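You operate a simulated robot arm through the tools that you are given. There is no shell and no other tool. Be economical: measure what you need, move in short steps, check, and stop when the job is done.

Carry out the task below with a simulated two-armed robot. There is one attempt and no reset: what you move stays moved.

TASK
Move the carton of meters between press and scanner, shut it and clamp the scanner's large meter in the holder.
Fine: press CLEAR.
Where things are to end (x, y in the base frame): carton within 0.09 m of [0.47, -0.83].

It is judged by the outcome, as a careful person would: the job done as asked, and still so three seconds after it is handed in. It fails if anything else is knocked over, pushed out of place, dropped, spilled or broken.

THE ROBOT
Two 7-joint arms with two-finger parallel grippers on one trunk, on a base that drives. Base frame: it is fixed to the floor where the robot stands at the start and does not move with it; the origin is under the middle of the robot, x ahead of it, y to its left, z up; the surface under the hand at the start is at about z = 0.8. Units: m, rad, N and s.
The left shoulder is at the start at [0.06, 0.189, 1.253], the right one opposite. With the tool pointing down near the work surface each hand reaches from about 0.1 to 0.6 m from the robot's upright axis, wherever it stands, measured 20 degrees to its own side. Places, roughly: carton holder [0.5, 0.2, 0.8]; holder fence [0.5, 0, 0.8]; top of the packing table [0.7, -0.5, 0.8]; upper carton lid [0.6, 0.2, 1]. Payload 3.43 kg a hand.
The tool frame of a hand sits at the grasp point between the pads (the TCP): z along the fingers, y along the line on which they close. The tips reach 0.03 m beyond it. Largest opening 0.094 m; finger width 0.028, thickness 0.01; the body of the gripper, 0.05 by 0.096 m, starts 0.055 m behind the TCP.
Orientation is told as [roll, pitch, yaw] about the base's x, y, z axes, in that order, counted from this pose: with the fingers straight down and closing along the base's y, the tool's x points along the base's -x, its y along +y and its z along -z.

THE INTERFACE
- The arms move only by the tool drive_tool. It takes "left_rows", "right_rows" or both (then of equal length, played together; a hand with none holds still); each is a list of rows, each a list of 2 entries, a list of its own where there are three numbers: the shift along the tool's x, y, z in units of 200 mm (1.0 is 200 mm), then the turn, a rotation vector about the tool's x, y, z in units of 180 degrees (1.0 is 180 degrees). In form: [[[x, y, z], [ax, ay, az]], ...]. A call has 1 to 20 rows; each row is the pose to reach, as a shift and turn from the pose commanded when the call began, along the tool's axes at that moment. "left_gripper" and "right_gripper" are, for a hand that has rows, the opening in per cent of the stroke, from 0 (shut) to 100 (fully open), set as the call begins (left out, the last holds). A call with a number of a shift or a turn outside -1 to 1 is refused whole. Each row takes 0.2 s and may step no farther than 0.05 m and 0.15 rad from the row before; otherwise, or with a gripper value out of range, the whole call is refused. A pose out of reach is approached as far as the arm can. The call stops where the force on the tool passes 90 N (or 10 N more than at its start, if that is more) or the arm is blocked; 0.2 s more then pass. The fingers move at their own pace (about 0.153 m/s each) and stop on an object; they squeeze with about 40 N. The grip force told is the motor's: it shows also when the fingers shut on nothing. Time passes only in rows, and 0.2 s behind the last, so rows that repeat a pose let the fingers close. It gives the time, the measured TCP pose, the force on the tool (base axes), the opening and the grip force at its end, in the units of the frame above (readings bear some noise), with the torque about the TCP (base axes, N m) and any sound that the robot's microphone picked up.
- Cameras (640 x 400 px; columns grow to the right, rows downward): "scene" is now at [0.0225, -0.0266, 1.799]; the picture's right is [-0.35, -0.94, 0.00], its down [-0.78, 0.29, -0.56] and it looks along [0.52, -0.20, -0.83] (base axes); focal length 269 px, centre (320, 200). "left" rides on the left gripper at [0.076, -0.014, -0.102] in its tool frame; the picture's right is [0.18, 0.98, 0.00], its down [-0.75, 0.14, -0.64] and it looks along [-0.63, 0.12, 0.77] (tool axes); focal length 243 px, centre (320, 200). "right" rides on the right gripper at [0.076, 0.014, -0.103] in its tool frame; the picture's right is [-0.18, 0.98, 0.00], its down [-0.75, -0.14, -0.64] and it looks along [-0.63, -0.12, 0.77] (tool axes); focal length 243 px, centre (320, 200). There is no depth. A picture from a camera that has moved, and an enlarged one, comes with that camera's place and axes in the base frame and with its lens. The place of the scene camera against the robot may be out by one fixed shift of up to 0.018 m in any direction.
- grab_frame(camera): a new picture of that camera. It takes no simulated time.
- raise_lower(by): slides the trunk up (or, below 0, down) by that many m; the arms and the scene camera ride with it, the base frame stays. It gives what a move gives, with no picture.
- base_move(legs): drives the robot by 1 to 6 legs, each [ahead, left, turn to the left] in m, m and rad, along the robot's own axes; the way and the turn of a leg run together, so that a leg with both is an arc; at most 1.5 m and 3.142 rad a leg. The arms and the cameras ride along, it lands a little off, and it stops where it bumps. It gives what a move gives.
- aim_head(pan, tilt): turns the head with the scene camera to pan (to the left, within 1.501 rad either way) and tilt (down, from -0.506 to 1.204), counted from straight ahead of the robot. It gives what a move gives.
- close_up(camera, box): a new picture of the part [left, top, right, bottom] of that camera's present view, enlarged. It takes no simulated time.
- hand_in(): hands the job in; it is judged then, once.

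Go step by step. Nothing tells you exact positions but the pictures and the camera data: compare them with the known pose of the tool, close in by small moves and look again before you grip or let go. The budget is 120 turns and 100 pictures, counting those below and the enlarged ones. Unless the task says otherwise, let go and move clear before handing in, and close with one line.

The tools are called after "Request:" by a JSON object that holds its "name" and its "arguments". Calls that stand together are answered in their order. drive_tool: Moves the arms, as the interface text tells. Its arguments: {"type":"object","properties":{"left_rows":{"type":"array","items":{"type":"array"}},"left_gripper":{"type":"number"},"right_rows":{"type":"array","items":{"type":"array"}},"right_gripper":{"type":"number"}},"required":[]} The other tools are called the same way: raise_lower (by) slides the trunk up or down; base_move (legs) drives the base; aim_head (pan, tilt) turns the head that bears the scene camera; grab_frame (camera) takes a picture; close_up (camera, box) takes an enlarged picture of a part of a camera's view; hand_in () hands the job in.

At the start:

```text
clock: 0.0
left_position: [0.3393, 0.0837, 1.291]
left_tcp_rot: [0.0, 0.0, 0.001]
left_wrist_force: [0.0, 0.0, -0.4]
left_moment: [0.01, 0.0, 0.01]
left_opening: 0.0942
left_grip_force: 0.0
right_position: [0.3334, -0.2426, 1.283]
right_tcp_rot: [0.0, -0.001, 0.002]
right_wrist_force: [-0.7, 0.6, -0.2]
right_moment: [-0.01, 0.03, -0.02]
right_opening: 0.0939
right_grip_force: 0.0
trunk travel left (down, up): [-0.925, 0.065]
robot x, y, heading: [-0.0011, 0.0031, -0.002]
head pan, tilt: [-0.358, 0.977]
```

scene: 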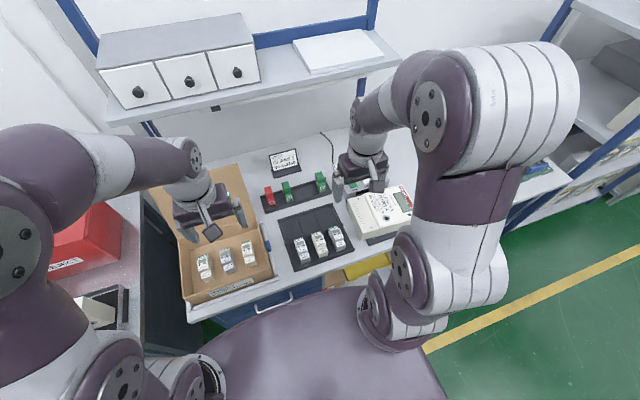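
right: 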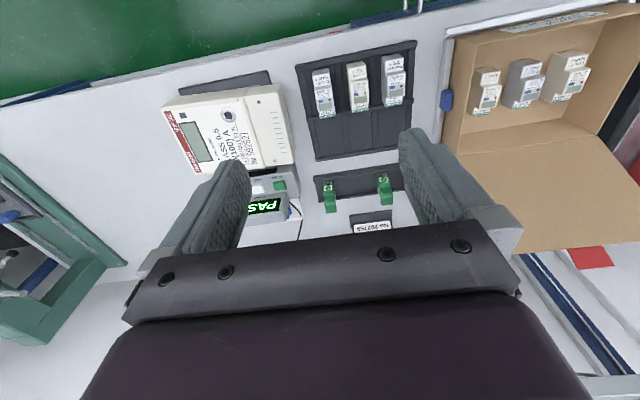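
left: 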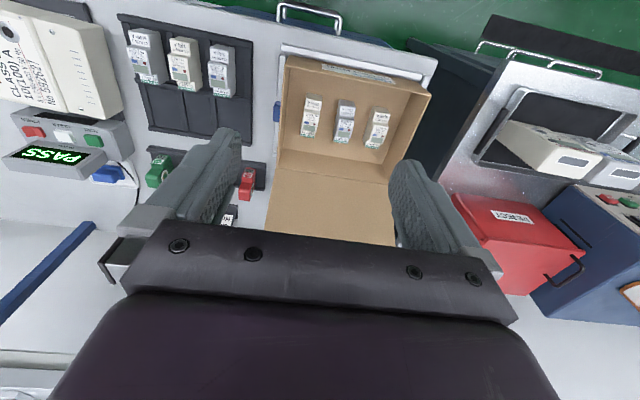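

I see a bench with an open carton of meters on the left, small meters in a tray, a big meter near a "PASS" display, and another station on the far right. First I look around for the press, scanner, and holder.

Request:
{"name": "aim_head", "arguments": {"pan": -1.1, "tilt": 0.75}}

Request:
{"name": "grab_frame", "arguments": {"camera": "scene"}}

Request:
{"name": "aim_head", "arguments": {"pan": 0.5, "tilt": 0.8}}

Request:
{"name": "grab_frame", "arguments": {"camera": "scene"}}

```text
clock: 1.1
left_position: [0.339, 0.0841, 1.2914]
left_tcp_rot: [0.0, 0.001, -0.001]
left_wrist_force: [0.1, 0.8, 0.3]
left_moment: [-0.02, 0.03, -0.02]
left_opening: 0.0941
left_grip_force: 0.0
right_position: [0.3344, -0.2431, 1.2838]
right_tcp_rot: [0.0, 0.0, 0.0]
right_wrist_force: [0.0, -0.2, -0.1]
right_moment: [0.0, -0.01, -0.02]
right_opening: 0.0939
right_grip_force: 0.0
trunk travel left (down, up): [-0.925, 0.065]
robot x, y, heading: [0.0003, -0.0001, 0.002]
head pan, tilt: [-1.1, 0.75]
```

```text
96 pictures are left
camera scene: at [-0.0064, -0.0755, 1.8165], right [-0.89, -0.45, 0.0], down [-0.31, 0.61, -0.73], along [0.33, -0.65, -0.68], focal length 269 px, centre (320, 200)
```

scene: 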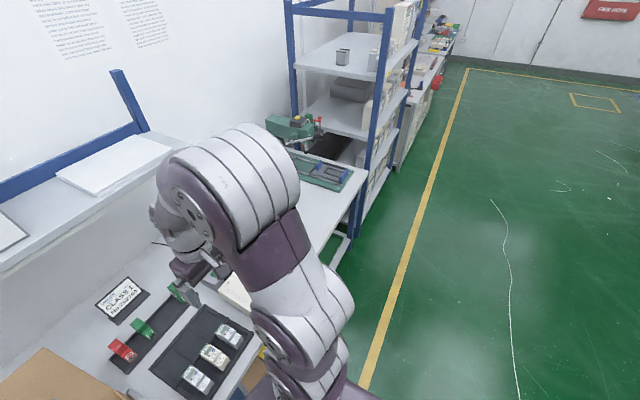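

```text
clock: 2.8
left_position: [0.3398, 0.0841, 1.2915]
left_tcp_rot: [-0.001, 0.0, 0.0]
left_wrist_force: [0.8, -0.3, -0.8]
left_moment: [0.05, -0.03, 0.01]
left_opening: 0.094
left_grip_force: 0.1
right_position: [0.3324, -0.244, 1.2847]
right_tcp_rot: [0.002, -0.001, 0.002]
right_wrist_force: [0.3, -0.1, 0.3]
right_moment: [-0.01, 0.01, 0.01]
right_opening: 0.0941
right_grip_force: 0.2
trunk travel left (down, up): [-0.925, 0.065]
robot x, y, heading: [-0.002, -0.0061, -0.003]
head pan, tilt: [0.499, 0.799]
```

```text
95 pictures are left
camera scene: at [0.0267, 0.0368, 1.8125], right [0.48, -0.88, 0.0], down [-0.63, -0.34, -0.7], along [0.61, 0.33, -0.72], focal length 269 px, centre (320, 200)
```

scene: 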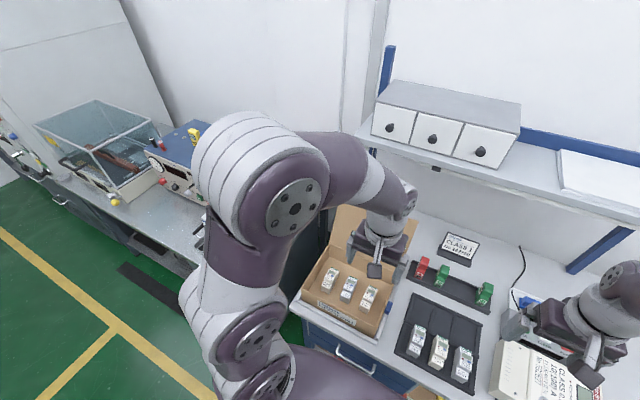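

The far side is hidden by the right arm. I take close-ups of the scanner area and then drive right to see the press.

Request:
{"name": "close_up", "arguments": {"camera": "right", "box": [0, 60, 320, 260]}}

Request:
{"name": "close_up", "arguments": {"camera": "left", "box": [0, 0, 320, 200]}}

Request:
{"name": "close_up", "arguments": {"camera": "left", "box": [240, 0, 640, 250]}}

Request:
{"name": "base_move", "arguments": {"legs": [[0, -0.5, 0]]}}

Request:
{"name": "aim_head", "arguments": {"pan": -0.3, "tilt": 0.8}}

Request:
{"name": "grab_frame", "arguments": {"camera": "scene"}}

Request:
{"name": "grab_frame", "arguments": {"camera": "right"}}

```text
2.00 times, centred on (160, 160) of right
camera zoom: at [0.2567, -0.2285, 1.3885], right [0.18, 0.98, 0.0], down [0.75, -0.14, 0.64], along [0.63, -0.12, -0.77], focal length 485 px, centre (640, 280)
```

zoom: 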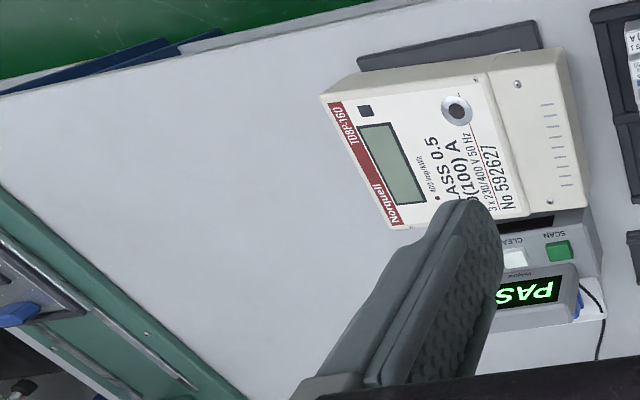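

```text
2.00 times, centred on (160, 100) of left
camera zoom: at [0.2625, 0.0684, 1.3933], right [-0.18, 0.98, 0.0], down [0.75, 0.14, 0.64], along [0.63, 0.12, -0.77], focal length 485 px, centre (640, 400)
```

zoom: 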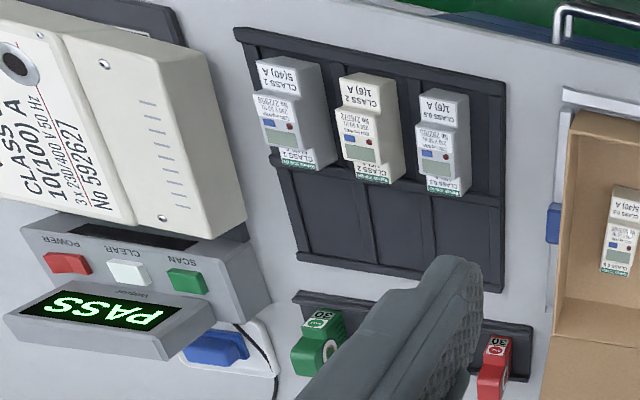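

```text
1.60 times, centred on (440, 125) of left
camera zoom: at [0.2625, 0.0684, 1.3933], right [-0.18, 0.98, 0.0], down [0.75, 0.14, 0.64], along [0.63, 0.12, -0.77], focal length 388 px, centre (128, 320)
```

zoom: 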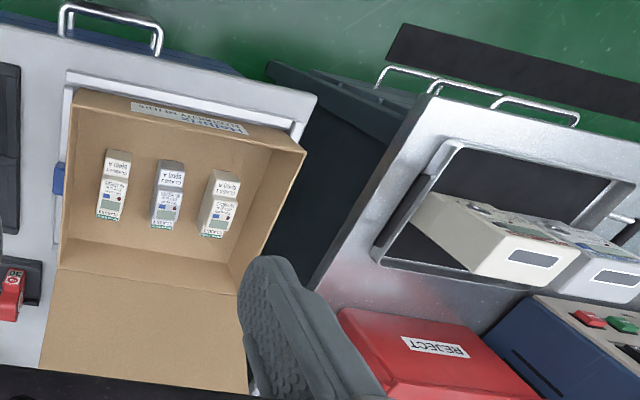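

```text
clock: 5.8
left_position: [0.3414, -0.4252, 1.291]
left_tcp_rot: [0.0, 0.0, 0.013]
left_wrist_force: [0.0, 0.4, 0.8]
left_moment: [0.02, -0.02, 0.01]
left_opening: 0.094
left_grip_force: 0.1
right_position: [0.3397, -0.753, 1.2855]
right_tcp_rot: [-0.001, 0.001, 0.011]
right_wrist_force: [-0.3, 0.2, -0.7]
right_moment: [-0.01, -0.01, -0.02]
right_opening: 0.094
right_grip_force: 0.0
trunk travel left (down, up): [-0.925, 0.065]
robot x, y, heading: [0.0003, -0.514, 0.015]
head pan, tilt: [0.499, 0.799]
```

```text
clock: 6.9
left_position: [0.3417, -0.428, 1.2915]
left_tcp_rot: [0.0, 0.0, 0.012]
left_wrist_force: [0.1, -0.3, 0.6]
left_moment: [-0.01, 0.01, 0.0]
left_opening: 0.0942
left_grip_force: 0.0
right_position: [0.3392, -0.7526, 1.2841]
right_tcp_rot: [-0.001, 0.0, 0.014]
right_wrist_force: [-0.3, -0.3, 0.7]
right_moment: [-0.02, 0.01, -0.03]
right_opening: 0.0941
right_grip_force: 0.0
trunk travel left (down, up): [-0.925, 0.065]
robot x, y, heading: [0.0069, -0.5182, 0.009]
head pan, tilt: [-0.3, 0.799]
```

```text
91 pictures are left
camera scene: at [0.0362, -0.5394, 1.8125], right [-0.28, -0.96, 0.0], down [-0.69, 0.2, -0.7], along [0.67, -0.2, -0.72], focal length 269 px, centre (320, 200)
```

scene: 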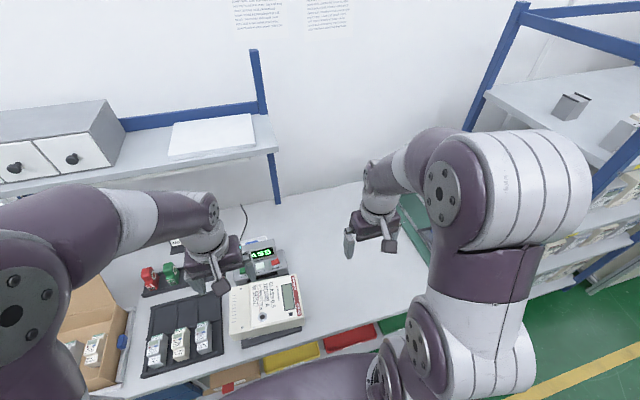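

```text
90 pictures are left
camera right: at [0.2623, -0.7397, 1.3886], right [0.17, 0.98, 0.0], down [0.76, -0.13, 0.64], along [0.63, -0.11, -0.77], focal length 243 px, centre (320, 200)
```

right: 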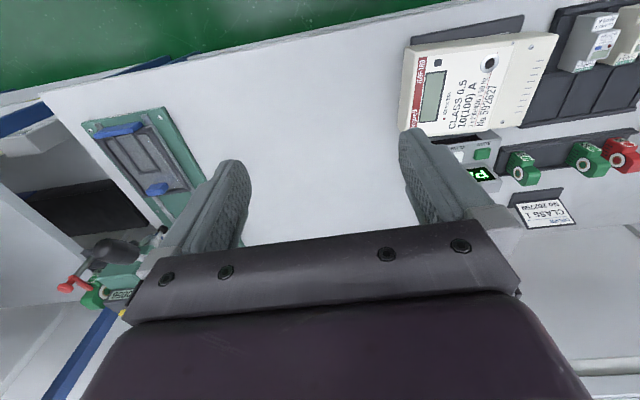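

The free area between the scanner and the green device is the target zone. I drive a bit farther right to look closely at the green device.

Request:
{"name": "base_move", "arguments": {"legs": [[0, -0.35, 0]]}}

Request:
{"name": "grab_frame", "arguments": {"camera": "right"}}

Request:
{"name": "grab_frame", "arguments": {"camera": "left"}}

Request:
{"name": "grab_frame", "arguments": {"camera": "scene"}}

```text
clock: 9.1
left_position: [0.345, -0.7631, 1.2917]
left_tcp_rot: [-0.002, 0.0, 0.022]
left_wrist_force: [-0.2, 0.5, 0.7]
left_moment: [0.0, 0.0, 0.02]
left_opening: 0.0942
left_grip_force: 0.2
right_position: [0.3471, -1.09, 1.2854]
right_tcp_rot: [-0.002, 0.0, 0.021]
right_wrist_force: [-0.6, 0.6, -0.6]
right_moment: [-0.02, 0.0, 0.0]
right_opening: 0.0937
right_grip_force: 0.3
trunk travel left (down, up): [-0.925, 0.065]
robot x, y, heading: [0.0054, -0.8593, 0.02]
head pan, tilt: [-0.3, 0.799]
```

```text
89 pictures are left
camera right: at [0.2697, -1.0768, 1.3888], right [0.16, 0.99, 0.0], down [0.76, -0.12, 0.64], along [0.63, -0.11, -0.77], focal length 243 px, centre (320, 200)
```

right: 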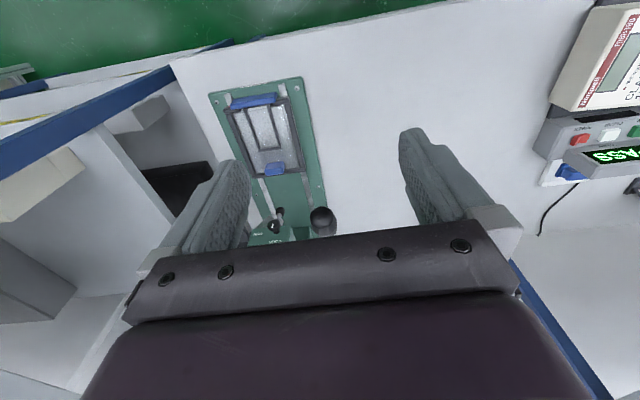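

```text
88 pictures are left
camera left: at [0.2694, -0.7798, 1.3932], right [-0.2, 0.98, 0.0], down [0.75, 0.16, 0.64], along [0.63, 0.13, -0.77], focal length 243 px, centre (320, 200)
```

left: 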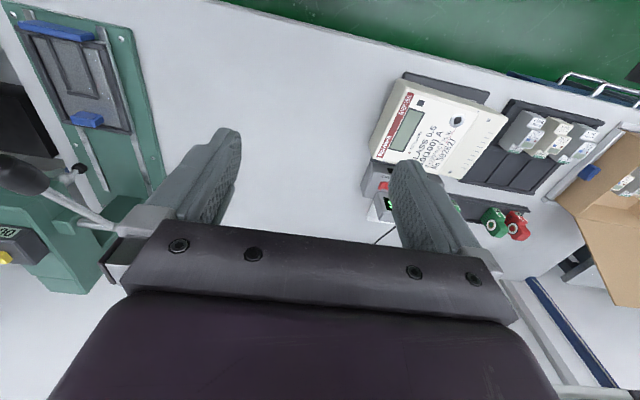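

```text
87 pictures are left
camera scene: at [0.0418, -0.8782, 1.8126], right [-0.28, -0.96, 0.0], down [-0.69, 0.2, -0.7], along [0.67, -0.19, -0.72], focal length 269 px, centre (320, 200)
```

scene: 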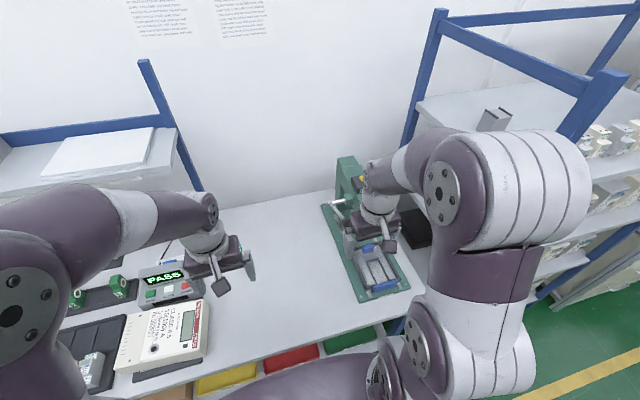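

The green device is the arbor press; its fixture looks too small for the large meter, so the "holder" should be the carton holder with its fence. I drive back to examine the carton and its holder.

Request:
{"name": "base_move", "arguments": {"legs": [[0, 1.0, -0.02]]}}

Request:
{"name": "aim_head", "arguments": {"pan": 0.1, "tilt": 1.0}}

Request:
{"name": "grab_frame", "arguments": {"camera": "scene"}}

Request:
{"name": "grab_frame", "arguments": {"camera": "right"}}

Request:
{"name": "grab_frame", "arguments": {"camera": "left"}}

```text
clock: 14.4
left_position: [0.3268, 0.2632, 1.2912]
left_tcp_rot: [0.0, -0.002, 0.019]
left_wrist_force: [0.1, 0.1, -0.3]
left_moment: [0.01, -0.01, -0.01]
left_opening: 0.0939
left_grip_force: 0.1
right_position: [0.326, -0.0632, 1.2846]
right_tcp_rot: [0.0, 0.0, 0.017]
right_wrist_force: [0.5, -0.4, -0.3]
right_moment: [-0.01, -0.01, 0.02]
right_opening: 0.0942
right_grip_force: 0.0
trunk travel left (down, up): [-0.925, 0.065]
robot x, y, heading: [-0.0094, 0.1767, 0.017]
head pan, tilt: [-0.3, 0.799]
```

```text
clock: 15.3
left_position: [0.3273, 0.2653, 1.2924]
left_tcp_rot: [0.001, 0.0, 0.018]
left_wrist_force: [0.1, 0.2, 0.1]
left_moment: [0.01, 0.01, -0.01]
left_opening: 0.0942
left_grip_force: 0.1
right_position: [0.3267, -0.0611, 1.2843]
right_tcp_rot: [-0.001, 0.001, 0.018]
right_wrist_force: [-0.1, -0.4, 0.2]
right_moment: [-0.02, -0.01, 0.0]
right_opening: 0.0943
right_grip_force: 0.1
trunk travel left (down, up): [-0.925, 0.065]
robot x, y, heading: [-0.0154, 0.177, 0.015]
head pan, tilt: [0.099, 1.0]
```

```text
86 pictures are left
camera scene: at [0.0143, 0.1808, 1.7974], right [0.12, -0.99, 0.0], down [-0.84, -0.1, -0.54], along [0.54, 0.06, -0.84], focal length 269 px, centre (320, 200)
```

scene: 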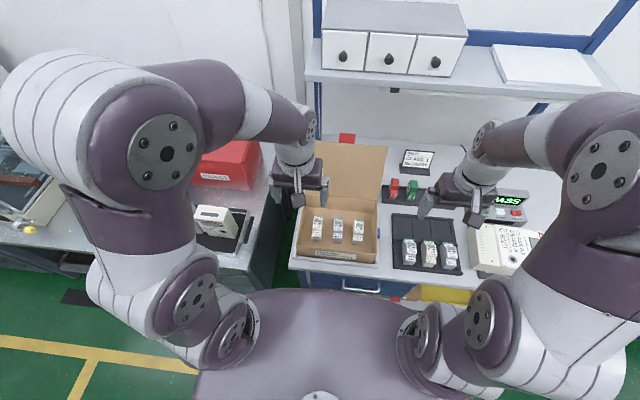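

```text
85 pictures are left
camera right: at [0.2496, -0.0487, 1.3885], right [0.17, 0.99, 0.0], down [0.76, -0.13, 0.64], along [0.63, -0.11, -0.77], focal length 243 px, centre (320, 200)
```

right: 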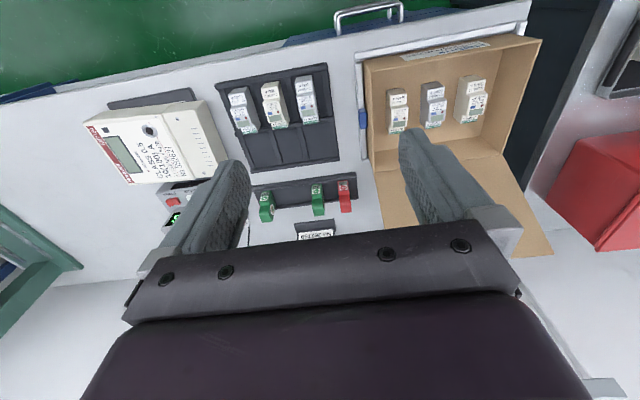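

```text
84 pictures are left
camera left: at [0.2504, 0.2482, 1.3933], right [-0.2, 0.98, 0.0], down [0.75, 0.15, 0.64], along [0.63, 0.13, -0.77], focal length 243 px, centre (320, 200)
```

left: 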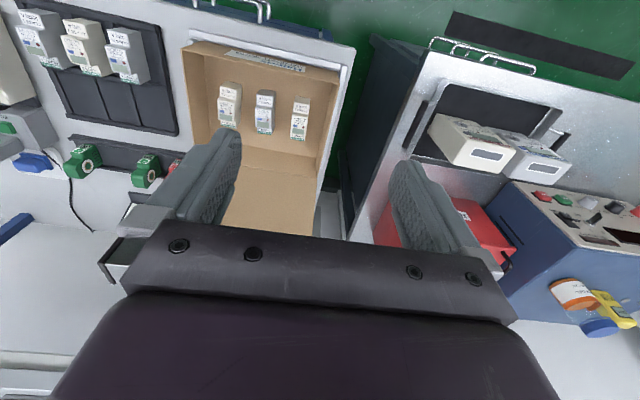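

Request:
{"name": "close_up", "arguments": {"camera": "right", "box": [330, 0, 570, 150]}}

Request:
{"name": "close_up", "arguments": {"camera": "scene", "box": [270, 130, 430, 300]}}

Request:
{"name": "close_up", "arguments": {"camera": "left", "box": [160, 10, 400, 160]}}

```text
2.67 times, centred on (450, 75) of right
camera zoom: at [0.2496, -0.0487, 1.3885], right [0.17, 0.99, 0.0], down [0.76, -0.13, 0.64], along [0.63, -0.11, -0.77], focal length 647 px, centre (-27, 533)
```

zoom: 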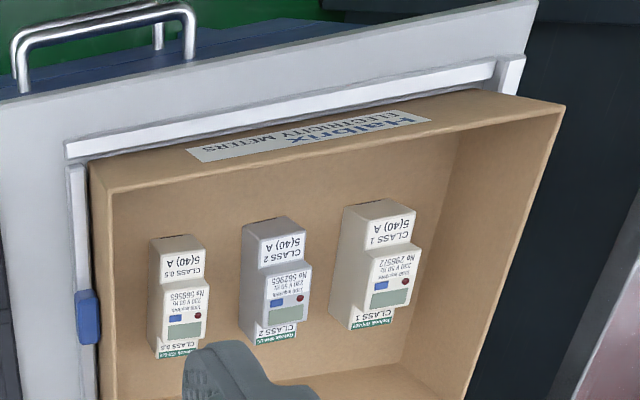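

```text
2.35 times, centred on (350, 215) of scene
camera zoom: at [0.0143, 0.1808, 1.7974], right [0.12, -0.99, 0.0], down [-0.84, -0.1, -0.54], along [0.54, 0.06, -0.84], focal length 632 px, centre (249, 165)
```

zoom: 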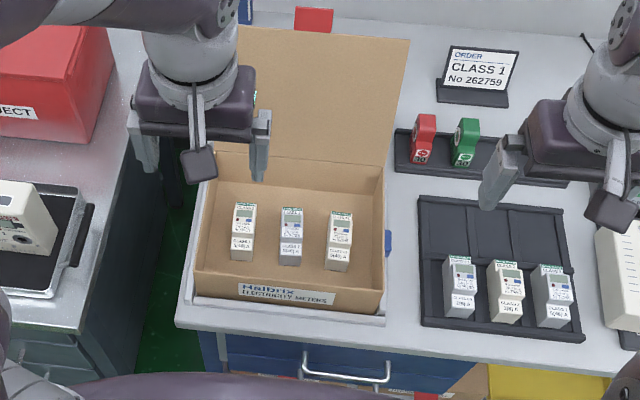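

```text
2.67 times, centred on (280, 85) of left
camera zoom: at [0.2504, 0.2482, 1.3933], right [-0.2, 0.98, 0.0], down [0.75, 0.15, 0.64], along [0.63, 0.13, -0.77], focal length 647 px, centre (427, 507)
```

zoom: 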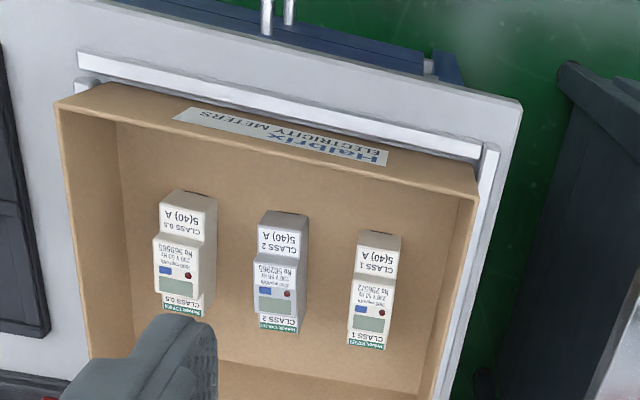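

The carton (about 0.30 × 0.22 × 0.11 m) spans y≈0.01–0.31, x≈0.38–0.60, inside a rail frame with a blue-handled fence at its right. I plan to pinch its left and right walls with both hands, so I bring the hands above the walls for a look.

Request:
{"name": "drive_tool", "arguments": {"left_rows": [[[-0.13, 0.035, 0.16], [0, 0, 0]], [[-0.26, 0.07, 0.32], [0, 0, 0]], [[-0.385, 0.105, 0.475], [0, 0, 0]], [[-0.51, 0.14, 0.63], [0, 0, 0]], [[-0.64, 0.175, 0.79], [0, 0, 0]], [[-0.77, 0.21, 0.95], [0, 0, 0]]], "right_rows": [[[-0.13, 0.056, 0.153], [0, 0, 0]], [[-0.26, 0.113, 0.306], [0, 0, 0]], [[-0.385, 0.17, 0.46], [0, 0, 0]], [[-0.51, 0.226, 0.613], [0, 0, 0]], [[-0.64, 0.283, 0.766], [0, 0, 0]], [[-0.77, 0.34, 0.92], [0, 0, 0]]]}}

Request:
{"name": "grab_frame", "arguments": {"camera": "right"}}

Request:
{"name": "grab_frame", "arguments": {"camera": "left"}}

Request:
{"name": "grab_frame", "arguments": {"camera": "scene"}}

```text
clock: 16.7
left_position: [0.4813, 0.3103, 1.0993]
left_tcp_rot: [0.001, 0.002, 0.016]
left_wrist_force: [0.1, 0.5, -0.5]
left_moment: [-0.01, 0.03, 0.01]
left_opening: 0.094
left_grip_force: 0.1
right_position: [0.4806, 0.0076, 1.0987]
right_tcp_rot: [0.0, 0.002, 0.016]
right_wrist_force: [0.1, 0.4, 0.0]
right_moment: [0.02, -0.03, 0.0]
right_opening: 0.0939
right_grip_force: 0.1
trunk travel left (down, up): [-0.925, 0.065]
robot x, y, heading: [-0.0091, 0.1734, 0.024]
head pan, tilt: [0.099, 1.0]
```

```text
80 pictures are left
camera right: at [0.4035, 0.0216, 1.2029], right [0.17, 0.99, 0.0], down [0.76, -0.13, 0.64], along [0.63, -0.11, -0.77], focal length 243 px, centre (320, 200)
```

right: 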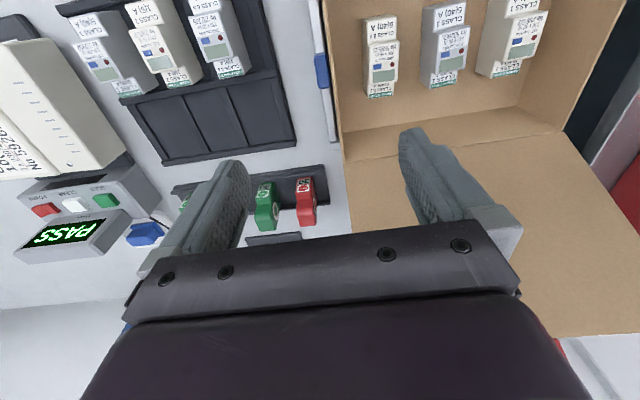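

```text
79 pictures are left
camera left: at [0.4056, 0.2925, 1.2023], right [-0.2, 0.98, 0.0], down [0.75, 0.15, 0.64], along [0.63, 0.13, -0.77], focal length 243 px, centre (320, 200)
```

left: 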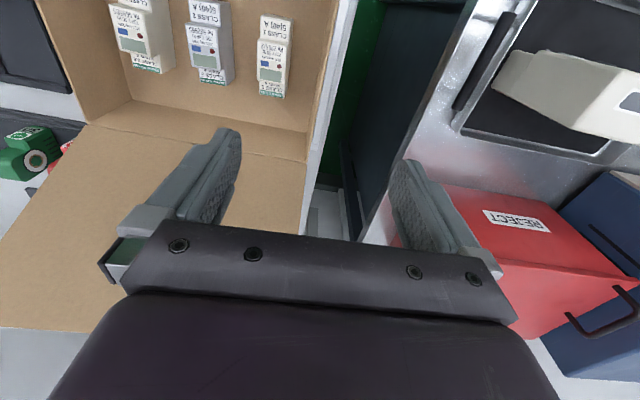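

```text
78 pictures are left
camera scene: at [0.0178, 0.1812, 1.7974], right [0.12, -0.99, 0.0], down [-0.84, -0.1, -0.54], along [0.53, 0.06, -0.84], focal length 269 px, centre (320, 200)
```

scene: 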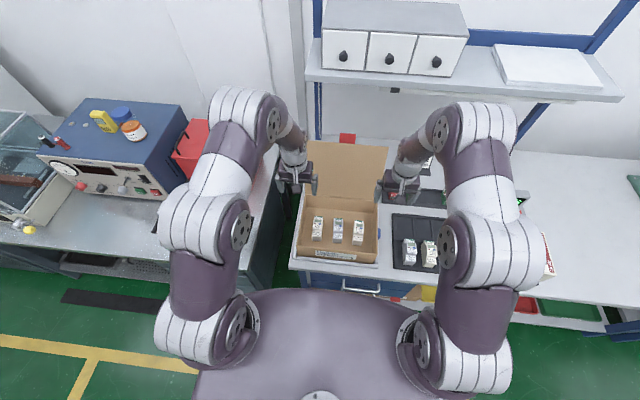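

The hands are over the walls: right wall y≈0.024, left wall y≈0.307, top about z≈0.915. I narrow the fingers and lower to z≈0.955 to check alignment.

Request:
{"name": "drive_tool", "arguments": {"left_rows": [[[0, -0.005, 0.18], [0, 0, 0]], [[0, -0.01, 0.36], [0, 0, 0]], [[0, -0.015, 0.54], [0, 0, 0]], [[0, -0.015, 0.7], [0, 0, 0]]], "right_rows": [[[0, 0.03, 0.18], [0, 0, 0]], [[0, 0.06, 0.36], [0, 0, 0]], [[0, 0.085, 0.54], [0, 0, 0]], [[0, 0.085, 0.7], [0, 0, 0]]], "left_gripper": 60, "right_gripper": 60}}

Request:
{"name": "grab_frame", "arguments": {"camera": "right"}}

Request:
{"name": "grab_frame", "arguments": {"camera": "left"}}

Request:
{"name": "close_up", "arguments": {"camera": "scene", "box": [260, 130, 420, 280]}}

```text
clock: 17.7
left_position: [0.4818, 0.3088, 0.9614]
left_tcp_rot: [0.0, 0.0, 0.017]
left_wrist_force: [0.2, -0.1, 0.6]
left_moment: [0.02, 0.01, 0.03]
left_opening: 0.0565
left_grip_force: 0.0
right_position: [0.4786, 0.0251, 0.9586]
right_tcp_rot: [0.0, 0.003, 0.017]
right_wrist_force: [0.8, -0.7, 0.4]
right_moment: [0.0, -0.01, -0.02]
right_opening: 0.0564
right_grip_force: 0.0
trunk travel left (down, up): [-0.925, 0.065]
robot x, y, heading: [-0.0148, 0.1717, 0.016]
head pan, tilt: [0.099, 1.0]
```

```text
77 pictures are left
camera right: at [0.4026, 0.0381, 1.0629], right [0.17, 0.99, 0.0], down [0.76, -0.13, 0.64], along [0.63, -0.11, -0.77], focal length 243 px, centre (320, 200)
```

right: 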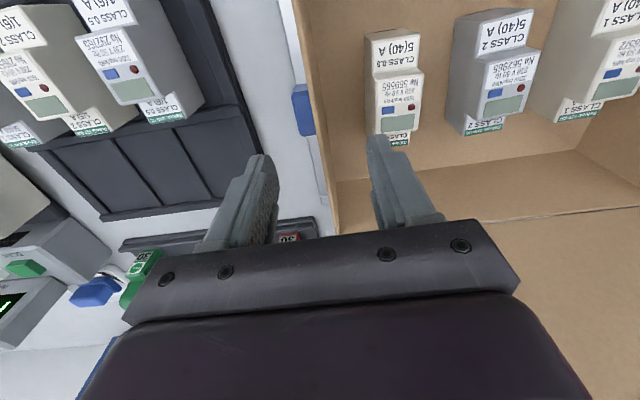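

```text
76 pictures are left
camera left: at [0.4052, 0.2921, 1.0628], right [-0.2, 0.98, 0.0], down [0.75, 0.15, 0.64], along [0.63, 0.13, -0.77], focal length 243 px, centre (320, 200)
```

left: 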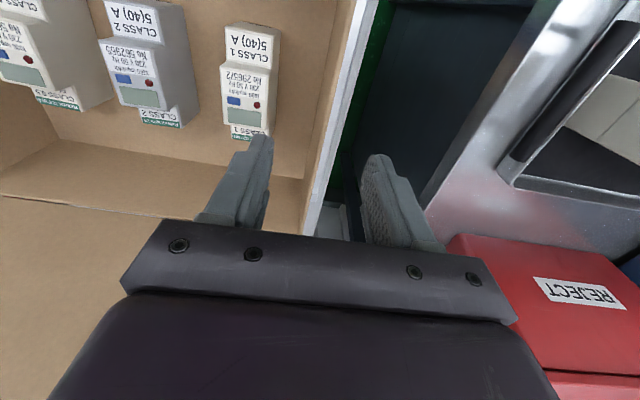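

```text
2.67 times, centred on (340, 205) of scene
camera zoom: at [0.0168, 0.1805, 1.7975], right [0.12, -0.99, 0.0], down [-0.84, -0.1, -0.54], along [0.54, 0.06, -0.84], focal length 716 px, centre (267, 187)
```

zoom: 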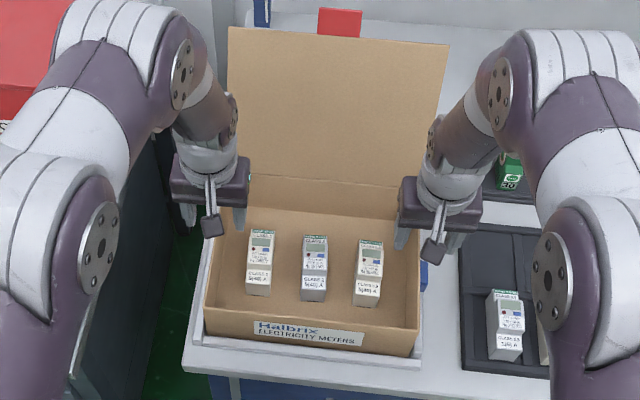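

The walls run between the fingers in both hands (top ≈0.90). I lower so the tips are ~3.5 cm below the rim, then close.

Request:
{"name": "drive_tool", "arguments": {"left_rows": [[[0, 0.005, 0.17], [0, 0, 0]], [[0, 0.01, 0.34], [0, 0, 0]]], "right_rows": [[[0, -0.005, 0.165], [0, 0, 0]], [[0, -0.01, 0.325], [0, 0, 0]]]}}

Request:
{"name": "drive_tool", "arguments": {"left_rows": [[[0, 0, 0], [0, 0, 0]], [[0, 0, 0], [0, 0, 0]], [[0, 0, 0], [0, 0, 0]]], "right_rows": [[[0, 0, 0], [0, 0, 0]], [[0, 0, 0], [0, 0, 0]], [[0, 0, 0], [0, 0, 0]]], "left_gripper": 0, "right_gripper": 0}}

Request:
{"name": "grab_frame", "arguments": {"camera": "right"}}

Request:
{"name": "grab_frame", "arguments": {"camera": "left"}}

```text
clock: 18.3
left_position: [0.4811, 0.3096, 0.8903]
left_tcp_rot: [0.0, 0.002, 0.016]
left_wrist_force: [1.0, -0.3, 0.3]
left_moment: [-0.04, 0.03, 0.01]
left_opening: 0.0565
left_grip_force: 0.1
right_position: [0.4812, 0.0222, 0.8964]
right_tcp_rot: [0.0, 0.002, 0.018]
right_wrist_force: [0.2, -0.4, 0.3]
right_moment: [0.0, 0.0, 0.0]
right_opening: 0.0564
right_grip_force: 0.1
trunk travel left (down, up): [-0.925, 0.065]
robot x, y, heading: [-0.0107, 0.1773, 0.015]
head pan, tilt: [0.099, 1.0]
```

```text
clock: 19.1
left_position: [0.4795, 0.3088, 0.8924]
left_tcp_rot: [-0.001, 0.001, 0.015]
left_wrist_force: [-6.4, -22.5, 4.5]
left_moment: [0.06, -0.28, -0.6]
left_opening: 0.0082
left_grip_force: 39.9
right_position: [0.4778, 0.0224, 0.8967]
right_tcp_rot: [0.001, -0.001, 0.018]
right_wrist_force: [3.5, 20.9, -1.8]
right_moment: [-0.04, -0.02, -0.65]
right_opening: 0.0082
right_grip_force: 40.4
trunk travel left (down, up): [-0.925, 0.065]
robot x, y, heading: [-0.0164, 0.1748, 0.018]
head pan, tilt: [0.099, 1.0]
```

```text
74 pictures are left
camera right: at [0.4017, 0.0359, 1.001], right [0.17, 0.99, 0.0], down [0.75, -0.13, 0.64], along [0.63, -0.11, -0.77], focal length 243 px, centre (320, 200)
```

right: 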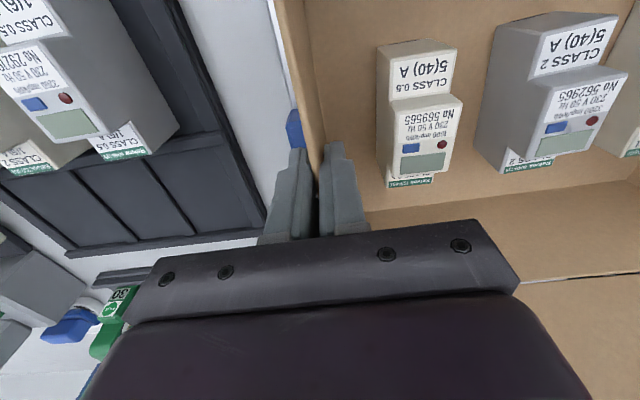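

```text
73 pictures are left
camera left: at [0.4032, 0.2921, 0.994], right [-0.2, 0.98, 0.0], down [0.75, 0.15, 0.64], along [0.63, 0.13, -0.77], focal length 243 px, centre (320, 200)
```

left: 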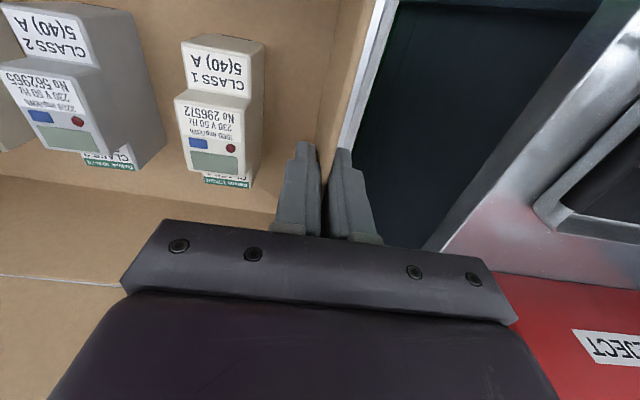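

Both walls are gripped. I lift 3 cm first and check.

Request:
{"name": "drive_tool", "arguments": {"left_rows": [[[0, -0.005, -0.05], [0, 0, 0]], [[0, -0.01, -0.1], [0, 0, 0]], [[0, -0.01, -0.15], [0, 0, 0]], [[0, -0.01, -0.2], [0, 0, 0]]], "right_rows": [[[0, 0.005, -0.05], [0, 0, 0]], [[0, 0.01, -0.1], [0, 0, 0]], [[0, 0.01, -0.15], [0, 0, 0]], [[0, 0.01, -0.2], [0, 0, 0]]]}}

Request:
{"name": "grab_frame", "arguments": {"camera": "scene"}}

```text
clock: 20.1
left_position: [0.4802, 0.3095, 0.9311]
left_tcp_rot: [0.002, 0.004, 0.02]
left_wrist_force: [-4.5, 64.0, -3.6]
left_moment: [-0.11, 0.26, -0.71]
left_opening: 0.0085
left_grip_force: 39.8
right_position: [0.4785, 0.0223, 0.9344]
right_tcp_rot: [-0.001, 0.003, 0.014]
right_wrist_force: [4.4, -62.9, -3.5]
right_moment: [0.02, -0.25, -0.61]
right_opening: 0.008
right_grip_force: 39.7
trunk travel left (down, up): [-0.925, 0.065]
robot x, y, heading: [-0.0114, 0.1752, 0.016]
head pan, tilt: [0.099, 1.0]
```

```text
72 pictures are left
camera scene: at [0.0149, 0.1806, 1.7973], right [0.12, -0.99, 0.0], down [-0.84, -0.1, -0.54], along [0.54, 0.06, -0.84], focal length 269 px, centre (320, 200)
```

scene: 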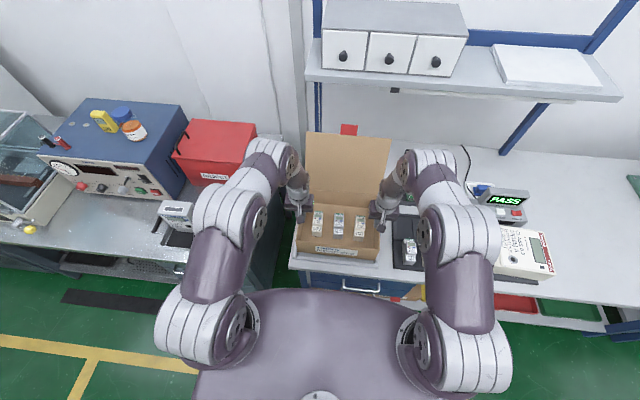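

It lifts fine (~7 N total), but the hands squeeze too much sideways; I ease that and lift to about 0.15 m.

Request:
{"name": "drive_tool", "arguments": {"left_rows": [[[0, 0.004, -0.06], [0, 0, 0]], [[0, 0.0075, -0.15], [0, 0, 0]], [[0, 0.0075, -0.25], [0, 0, 0]], [[0, 0.0075, -0.35], [0, 0, 0]], [[0, 0.0075, -0.45], [0, 0, 0]], [[0, 0.0075, -0.55], [0, 0, 0]], [[0, 0.0075, -0.65], [0, 0, 0]]], "right_rows": [[[0, -0.004, -0.06], [0, 0, 0]], [[0, -0.0075, -0.15], [0, 0, 0]], [[0, -0.0075, -0.25], [0, 0, 0]], [[0, -0.0075, -0.35], [0, 0, 0]], [[0, -0.0075, -0.45], [0, 0, 0]], [[0, -0.0075, -0.55], [0, 0, 0]], [[0, -0.0075, -0.65], [0, 0, 0]]]}}

Request:
{"name": "aim_head", "arguments": {"pan": -0.3, "tilt": 0.9}}

Request:
{"name": "grab_frame", "arguments": {"camera": "scene"}}

Request:
{"name": "grab_frame", "arguments": {"camera": "right"}}

```text
clock: 21.7
left_position: [0.4806, 0.3093, 1.0634]
left_tcp_rot: [0.0, 0.001, 0.017]
left_wrist_force: [-4.4, 40.0, -3.2]
left_moment: [-0.06, -0.14, -0.68]
left_opening: 0.0085
left_grip_force: 40.3
right_position: [0.4789, 0.0221, 1.0676]
right_tcp_rot: [-0.001, 0.002, 0.016]
right_wrist_force: [4.4, -41.3, -3.3]
right_moment: [0.0, 0.22, -0.67]
right_opening: 0.0082
right_grip_force: 40.2
trunk travel left (down, up): [-0.925, 0.065]
robot x, y, heading: [-0.0127, 0.1756, 0.016]
head pan, tilt: [0.099, 1.0]
```

```text
clock: 22.6
left_position: [0.4816, 0.3081, 1.0622]
left_tcp_rot: [0.0, -0.001, 0.019]
left_wrist_force: [-3.9, 44.4, -3.8]
left_moment: [-0.12, -0.14, -0.67]
left_opening: 0.008
left_grip_force: 39.9
right_position: [0.4803, 0.0231, 1.0669]
right_tcp_rot: [-0.001, 0.002, 0.016]
right_wrist_force: [4.2, -43.8, -3.9]
right_moment: [0.0, 0.17, -0.64]
right_opening: 0.0082
right_grip_force: 39.8
trunk travel left (down, up): [-0.925, 0.065]
robot x, y, heading: [-0.0092, 0.1746, 0.018]
head pan, tilt: [-0.3, 0.901]
```

```text
71 pictures are left
camera scene: at [0.0192, 0.1514, 1.8046], right [-0.28, -0.96, 0.0], down [-0.75, 0.22, -0.62], along [0.6, -0.17, -0.78], focal length 269 px, centre (320, 200)
```

scene: 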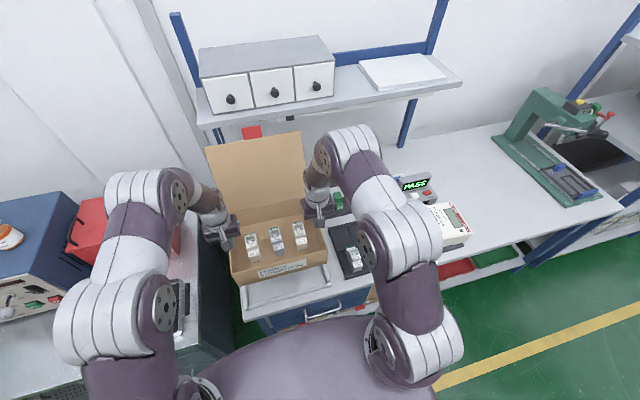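

```text
70 pictures are left
camera right: at [0.4034, 0.0368, 1.1704], right [0.17, 0.99, 0.0], down [0.76, -0.13, 0.64], along [0.63, -0.11, -0.77], focal length 243 px, centre (320, 200)
```

right: 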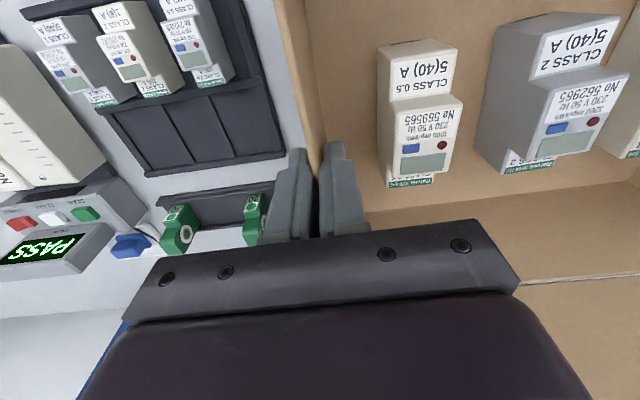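

The carton is clear of everything with the meters upright. I drive right about 1.0 m to bring it over the target spot.

Request:
{"name": "base_move", "arguments": {"legs": [[-0.015, -0.99, -0.018]]}}

Request:
{"name": "grab_frame", "arguments": {"camera": "scene"}}

Request:
{"name": "grab_frame", "arguments": {"camera": "right"}}

Request:
{"name": "grab_frame", "arguments": {"camera": "left"}}

```text
clock: 27.6
left_position: [0.4815, -0.6524, 1.0634]
left_tcp_rot: [0.001, 0.001, 0.014]
left_wrist_force: [-4.2, 44.2, -4.2]
left_moment: [-0.06, 0.03, -0.67]
left_opening: 0.0082
left_grip_force: 40.0
right_position: [0.4794, -0.936, 1.0663]
right_tcp_rot: [0.0, 0.002, 0.012]
right_wrist_force: [4.8, -43.5, -3.3]
right_moment: [0.01, 0.04, -0.61]
right_opening: 0.0081
right_grip_force: 40.1
trunk travel left (down, up): [-0.925, 0.065]
robot x, y, heading: [-0.011, -0.7831, 0.018]
head pan, tilt: [-0.3, 0.901]
```

```text
69 pictures are left
camera scene: at [0.0184, -0.8075, 1.8046], right [-0.28, -0.96, 0.0], down [-0.75, 0.22, -0.62], along [0.6, -0.18, -0.78], focal length 269 px, centre (320, 200)
```

scene: 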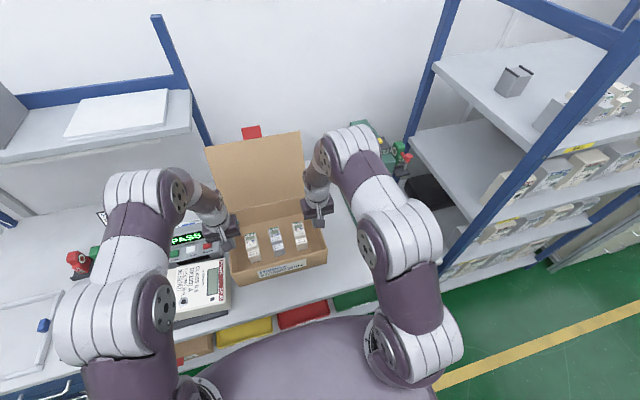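

```text
68 pictures are left
camera right: at [0.4025, -0.9232, 1.1707], right [0.17, 0.99, 0.0], down [0.76, -0.13, 0.64], along [0.63, -0.11, -0.77], focal length 243 px, centre (320, 200)
```

right: 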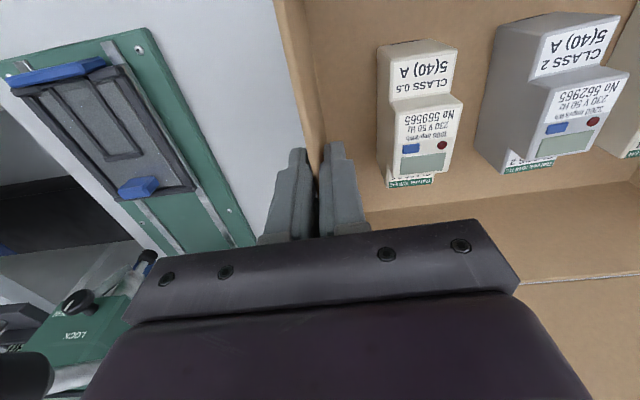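

```text
67 pictures are left
camera left: at [0.4049, -0.6676, 1.1648], right [-0.2, 0.98, 0.0], down [0.75, 0.15, 0.64], along [0.63, 0.13, -0.77], focal length 243 px, centre (320, 200)
```

left: 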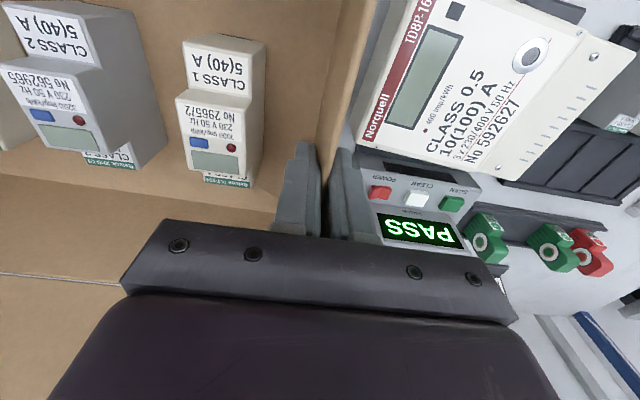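

The carton's centre is at y≈-0.79; I shift ~5 cm further right, then lower it to the table.

Request:
{"name": "base_move", "arguments": {"legs": [[-0.005, -0.055, -0.01]]}}

Request:
{"name": "drive_tool", "arguments": {"left_rows": [[[0, 0.002, 0.1], [0, 0, 0]], [[0, 0.004, 0.2], [0, 0, 0]], [[0, 0.004, 0.3], [0, 0, 0]], [[0, 0.004, 0.4], [0, 0, 0]], [[0, 0.004, 0.5], [0, 0, 0]], [[0, 0.004, 0.6], [0, 0, 0]], [[0, 0.004, 0.7], [0, 0, 0]]], "right_rows": [[[0, -0.002, 0.1], [0, 0, 0]], [[0, -0.004, 0.2], [0, 0, 0]], [[0, -0.004, 0.3], [0, 0, 0]], [[0, -0.004, 0.4], [0, 0, 0]], [[0, -0.004, 0.5], [0, 0, 0]], [[0, -0.004, 0.6], [0, 0, 0]], [[0, -0.004, 0.7], [0, 0, 0]]]}}

Request:
{"name": "grab_frame", "arguments": {"camera": "scene"}}

Request:
{"name": "grab_frame", "arguments": {"camera": "right"}}

```text
clock: 28.5
left_position: [0.4768, -0.7051, 1.0614]
left_tcp_rot: [-0.006, 0.002, 0.005]
left_wrist_force: [-3.6, 4.4, -3.9]
left_moment: [-0.05, -0.05, -0.61]
left_opening: 0.0082
left_grip_force: 39.4
right_position: [0.4744, -0.9898, 1.067]
right_tcp_rot: [-0.005, 0.0, 0.004]
right_wrist_force: [3.4, -3.0, -2.4]
right_moment: [-0.07, 0.14, -0.57]
right_opening: 0.008
right_grip_force: 39.8
trunk travel left (down, up): [-0.925, 0.065]
robot x, y, heading: [-0.017, -0.8418, 0.007]
head pan, tilt: [-0.3, 0.901]
```

```text
clock: 30.1
left_position: [0.4798, -0.7114, 0.9224]
left_tcp_rot: [-0.001, 0.002, 0.003]
left_wrist_force: [-4.2, -51.6, -1.8]
left_moment: [0.12, -0.03, -0.51]
left_opening: 0.0082
left_grip_force: 40.3
right_position: [0.4748, -0.9983, 0.9288]
right_tcp_rot: [0.0, -0.002, 0.005]
right_wrist_force: [4.5, 51.9, -4.8]
right_moment: [-0.03, 0.09, -0.57]
right_opening: 0.0084
right_grip_force: 40.2
trunk travel left (down, up): [-0.925, 0.065]
robot x, y, heading: [-0.0169, -0.834, 0.001]
head pan, tilt: [-0.3, 0.901]
```

```text
66 pictures are left
camera scene: at [0.0153, -0.8624, 1.8046], right [-0.29, -0.96, 0.0], down [-0.75, 0.23, -0.62], along [0.59, -0.18, -0.78], focal length 269 px, centre (320, 200)
```

scene: 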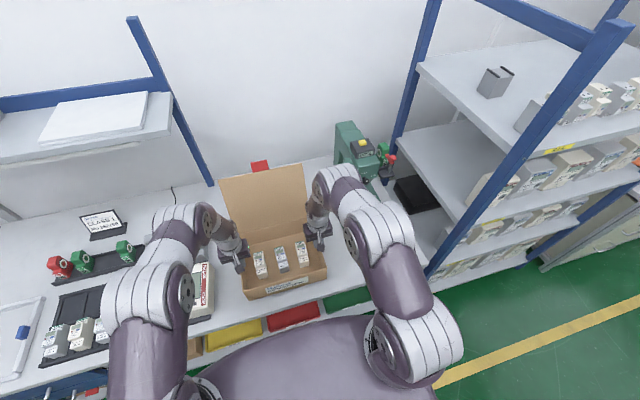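

```text
65 pictures are left
camera right: at [0.3986, -0.9833, 1.0318], right [0.18, 0.98, 0.0], down [0.75, -0.14, 0.64], along [0.63, -0.11, -0.77], focal length 243 px, centre (320, 200)
```

right: 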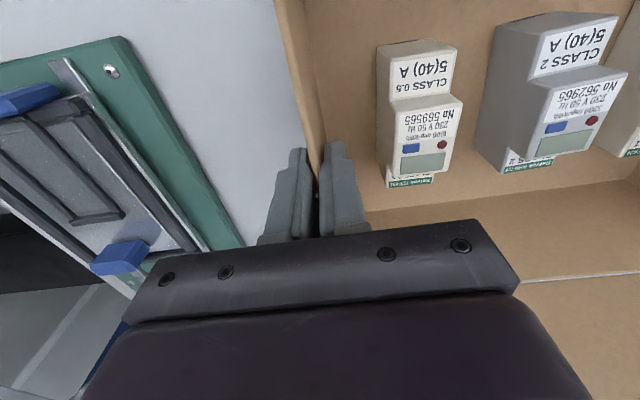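

Now over the target (centre ≈[0.477,-0.855]). Lowering the last few cm gently.

Request:
{"name": "drive_tool", "arguments": {"left_rows": [[[0, -0.003, 0.04], [0, 0, 0]], [[0, -0.005, 0.08], [0, 0, 0]], [[0, -0.005, 0.12], [0, 0, 0]], [[0, -0.005, 0.14], [0, 0, 0]]], "right_rows": [[[0, 0.003, 0.04], [0, 0, 0]], [[0, 0.005, 0.08], [0, 0, 0]], [[0, 0.005, 0.12], [0, 0, 0]], [[0, 0.005, 0.14], [0, 0, 0]]]}}

```text
clock: 31.1
left_position: [0.4786, -0.7111, 0.8941]
left_tcp_rot: [0.003, 0.003, 0.005]
left_wrist_force: [-3.3, -16.7, -3.0]
left_moment: [0.06, 0.05, -0.54]
left_opening: 0.0082
left_grip_force: 40.2
right_position: [0.4738, -0.9969, 0.8984]
right_tcp_rot: [0.0, 0.0, 0.003]
right_wrist_force: [2.7, 16.9, -4.0]
right_moment: [0.01, -0.03, -0.48]
right_opening: 0.008
right_grip_force: 40.3
trunk travel left (down, up): [-0.925, 0.065]
robot x, y, heading: [-0.0164, -0.8406, 0.008]
head pan, tilt: [-0.3, 0.901]
```

Request:
{"name": "drive_tool", "arguments": {"left_rows": [[[0, -0.002, 0.01], [0, 0, 0]], [[0, -0.002, 0.02], [0, 0, 0]], [[0, -0.002, 0.03], [0, 0, 0]]], "right_rows": [[[0, 0.002, 0.01], [0, 0, 0]], [[0, 0.002, 0.02], [0, 0, 0]], [[0, 0.002, 0.03], [0, 0, 0]]]}}

```text
clock: 31.9
left_position: [0.4768, -0.711, 0.8921]
left_tcp_rot: [0.001, -0.002, 0.008]
left_wrist_force: [3.0, 23.7, 13.9]
left_moment: [-0.08, 1.16, -0.4]
left_opening: 0.008
left_grip_force: 39.6
right_position: [0.4737, -0.9952, 0.8971]
right_tcp_rot: [0.0, -0.006, 0.003]
right_wrist_force: [4.3, -26.4, 24.9]
right_moment: [-0.03, 0.87, -0.26]
right_opening: 0.008
right_grip_force: 40.0
trunk travel left (down, up): [-0.925, 0.065]
robot x, y, heading: [-0.0156, -0.8406, 0.006]
head pan, tilt: [-0.3, 0.901]
```

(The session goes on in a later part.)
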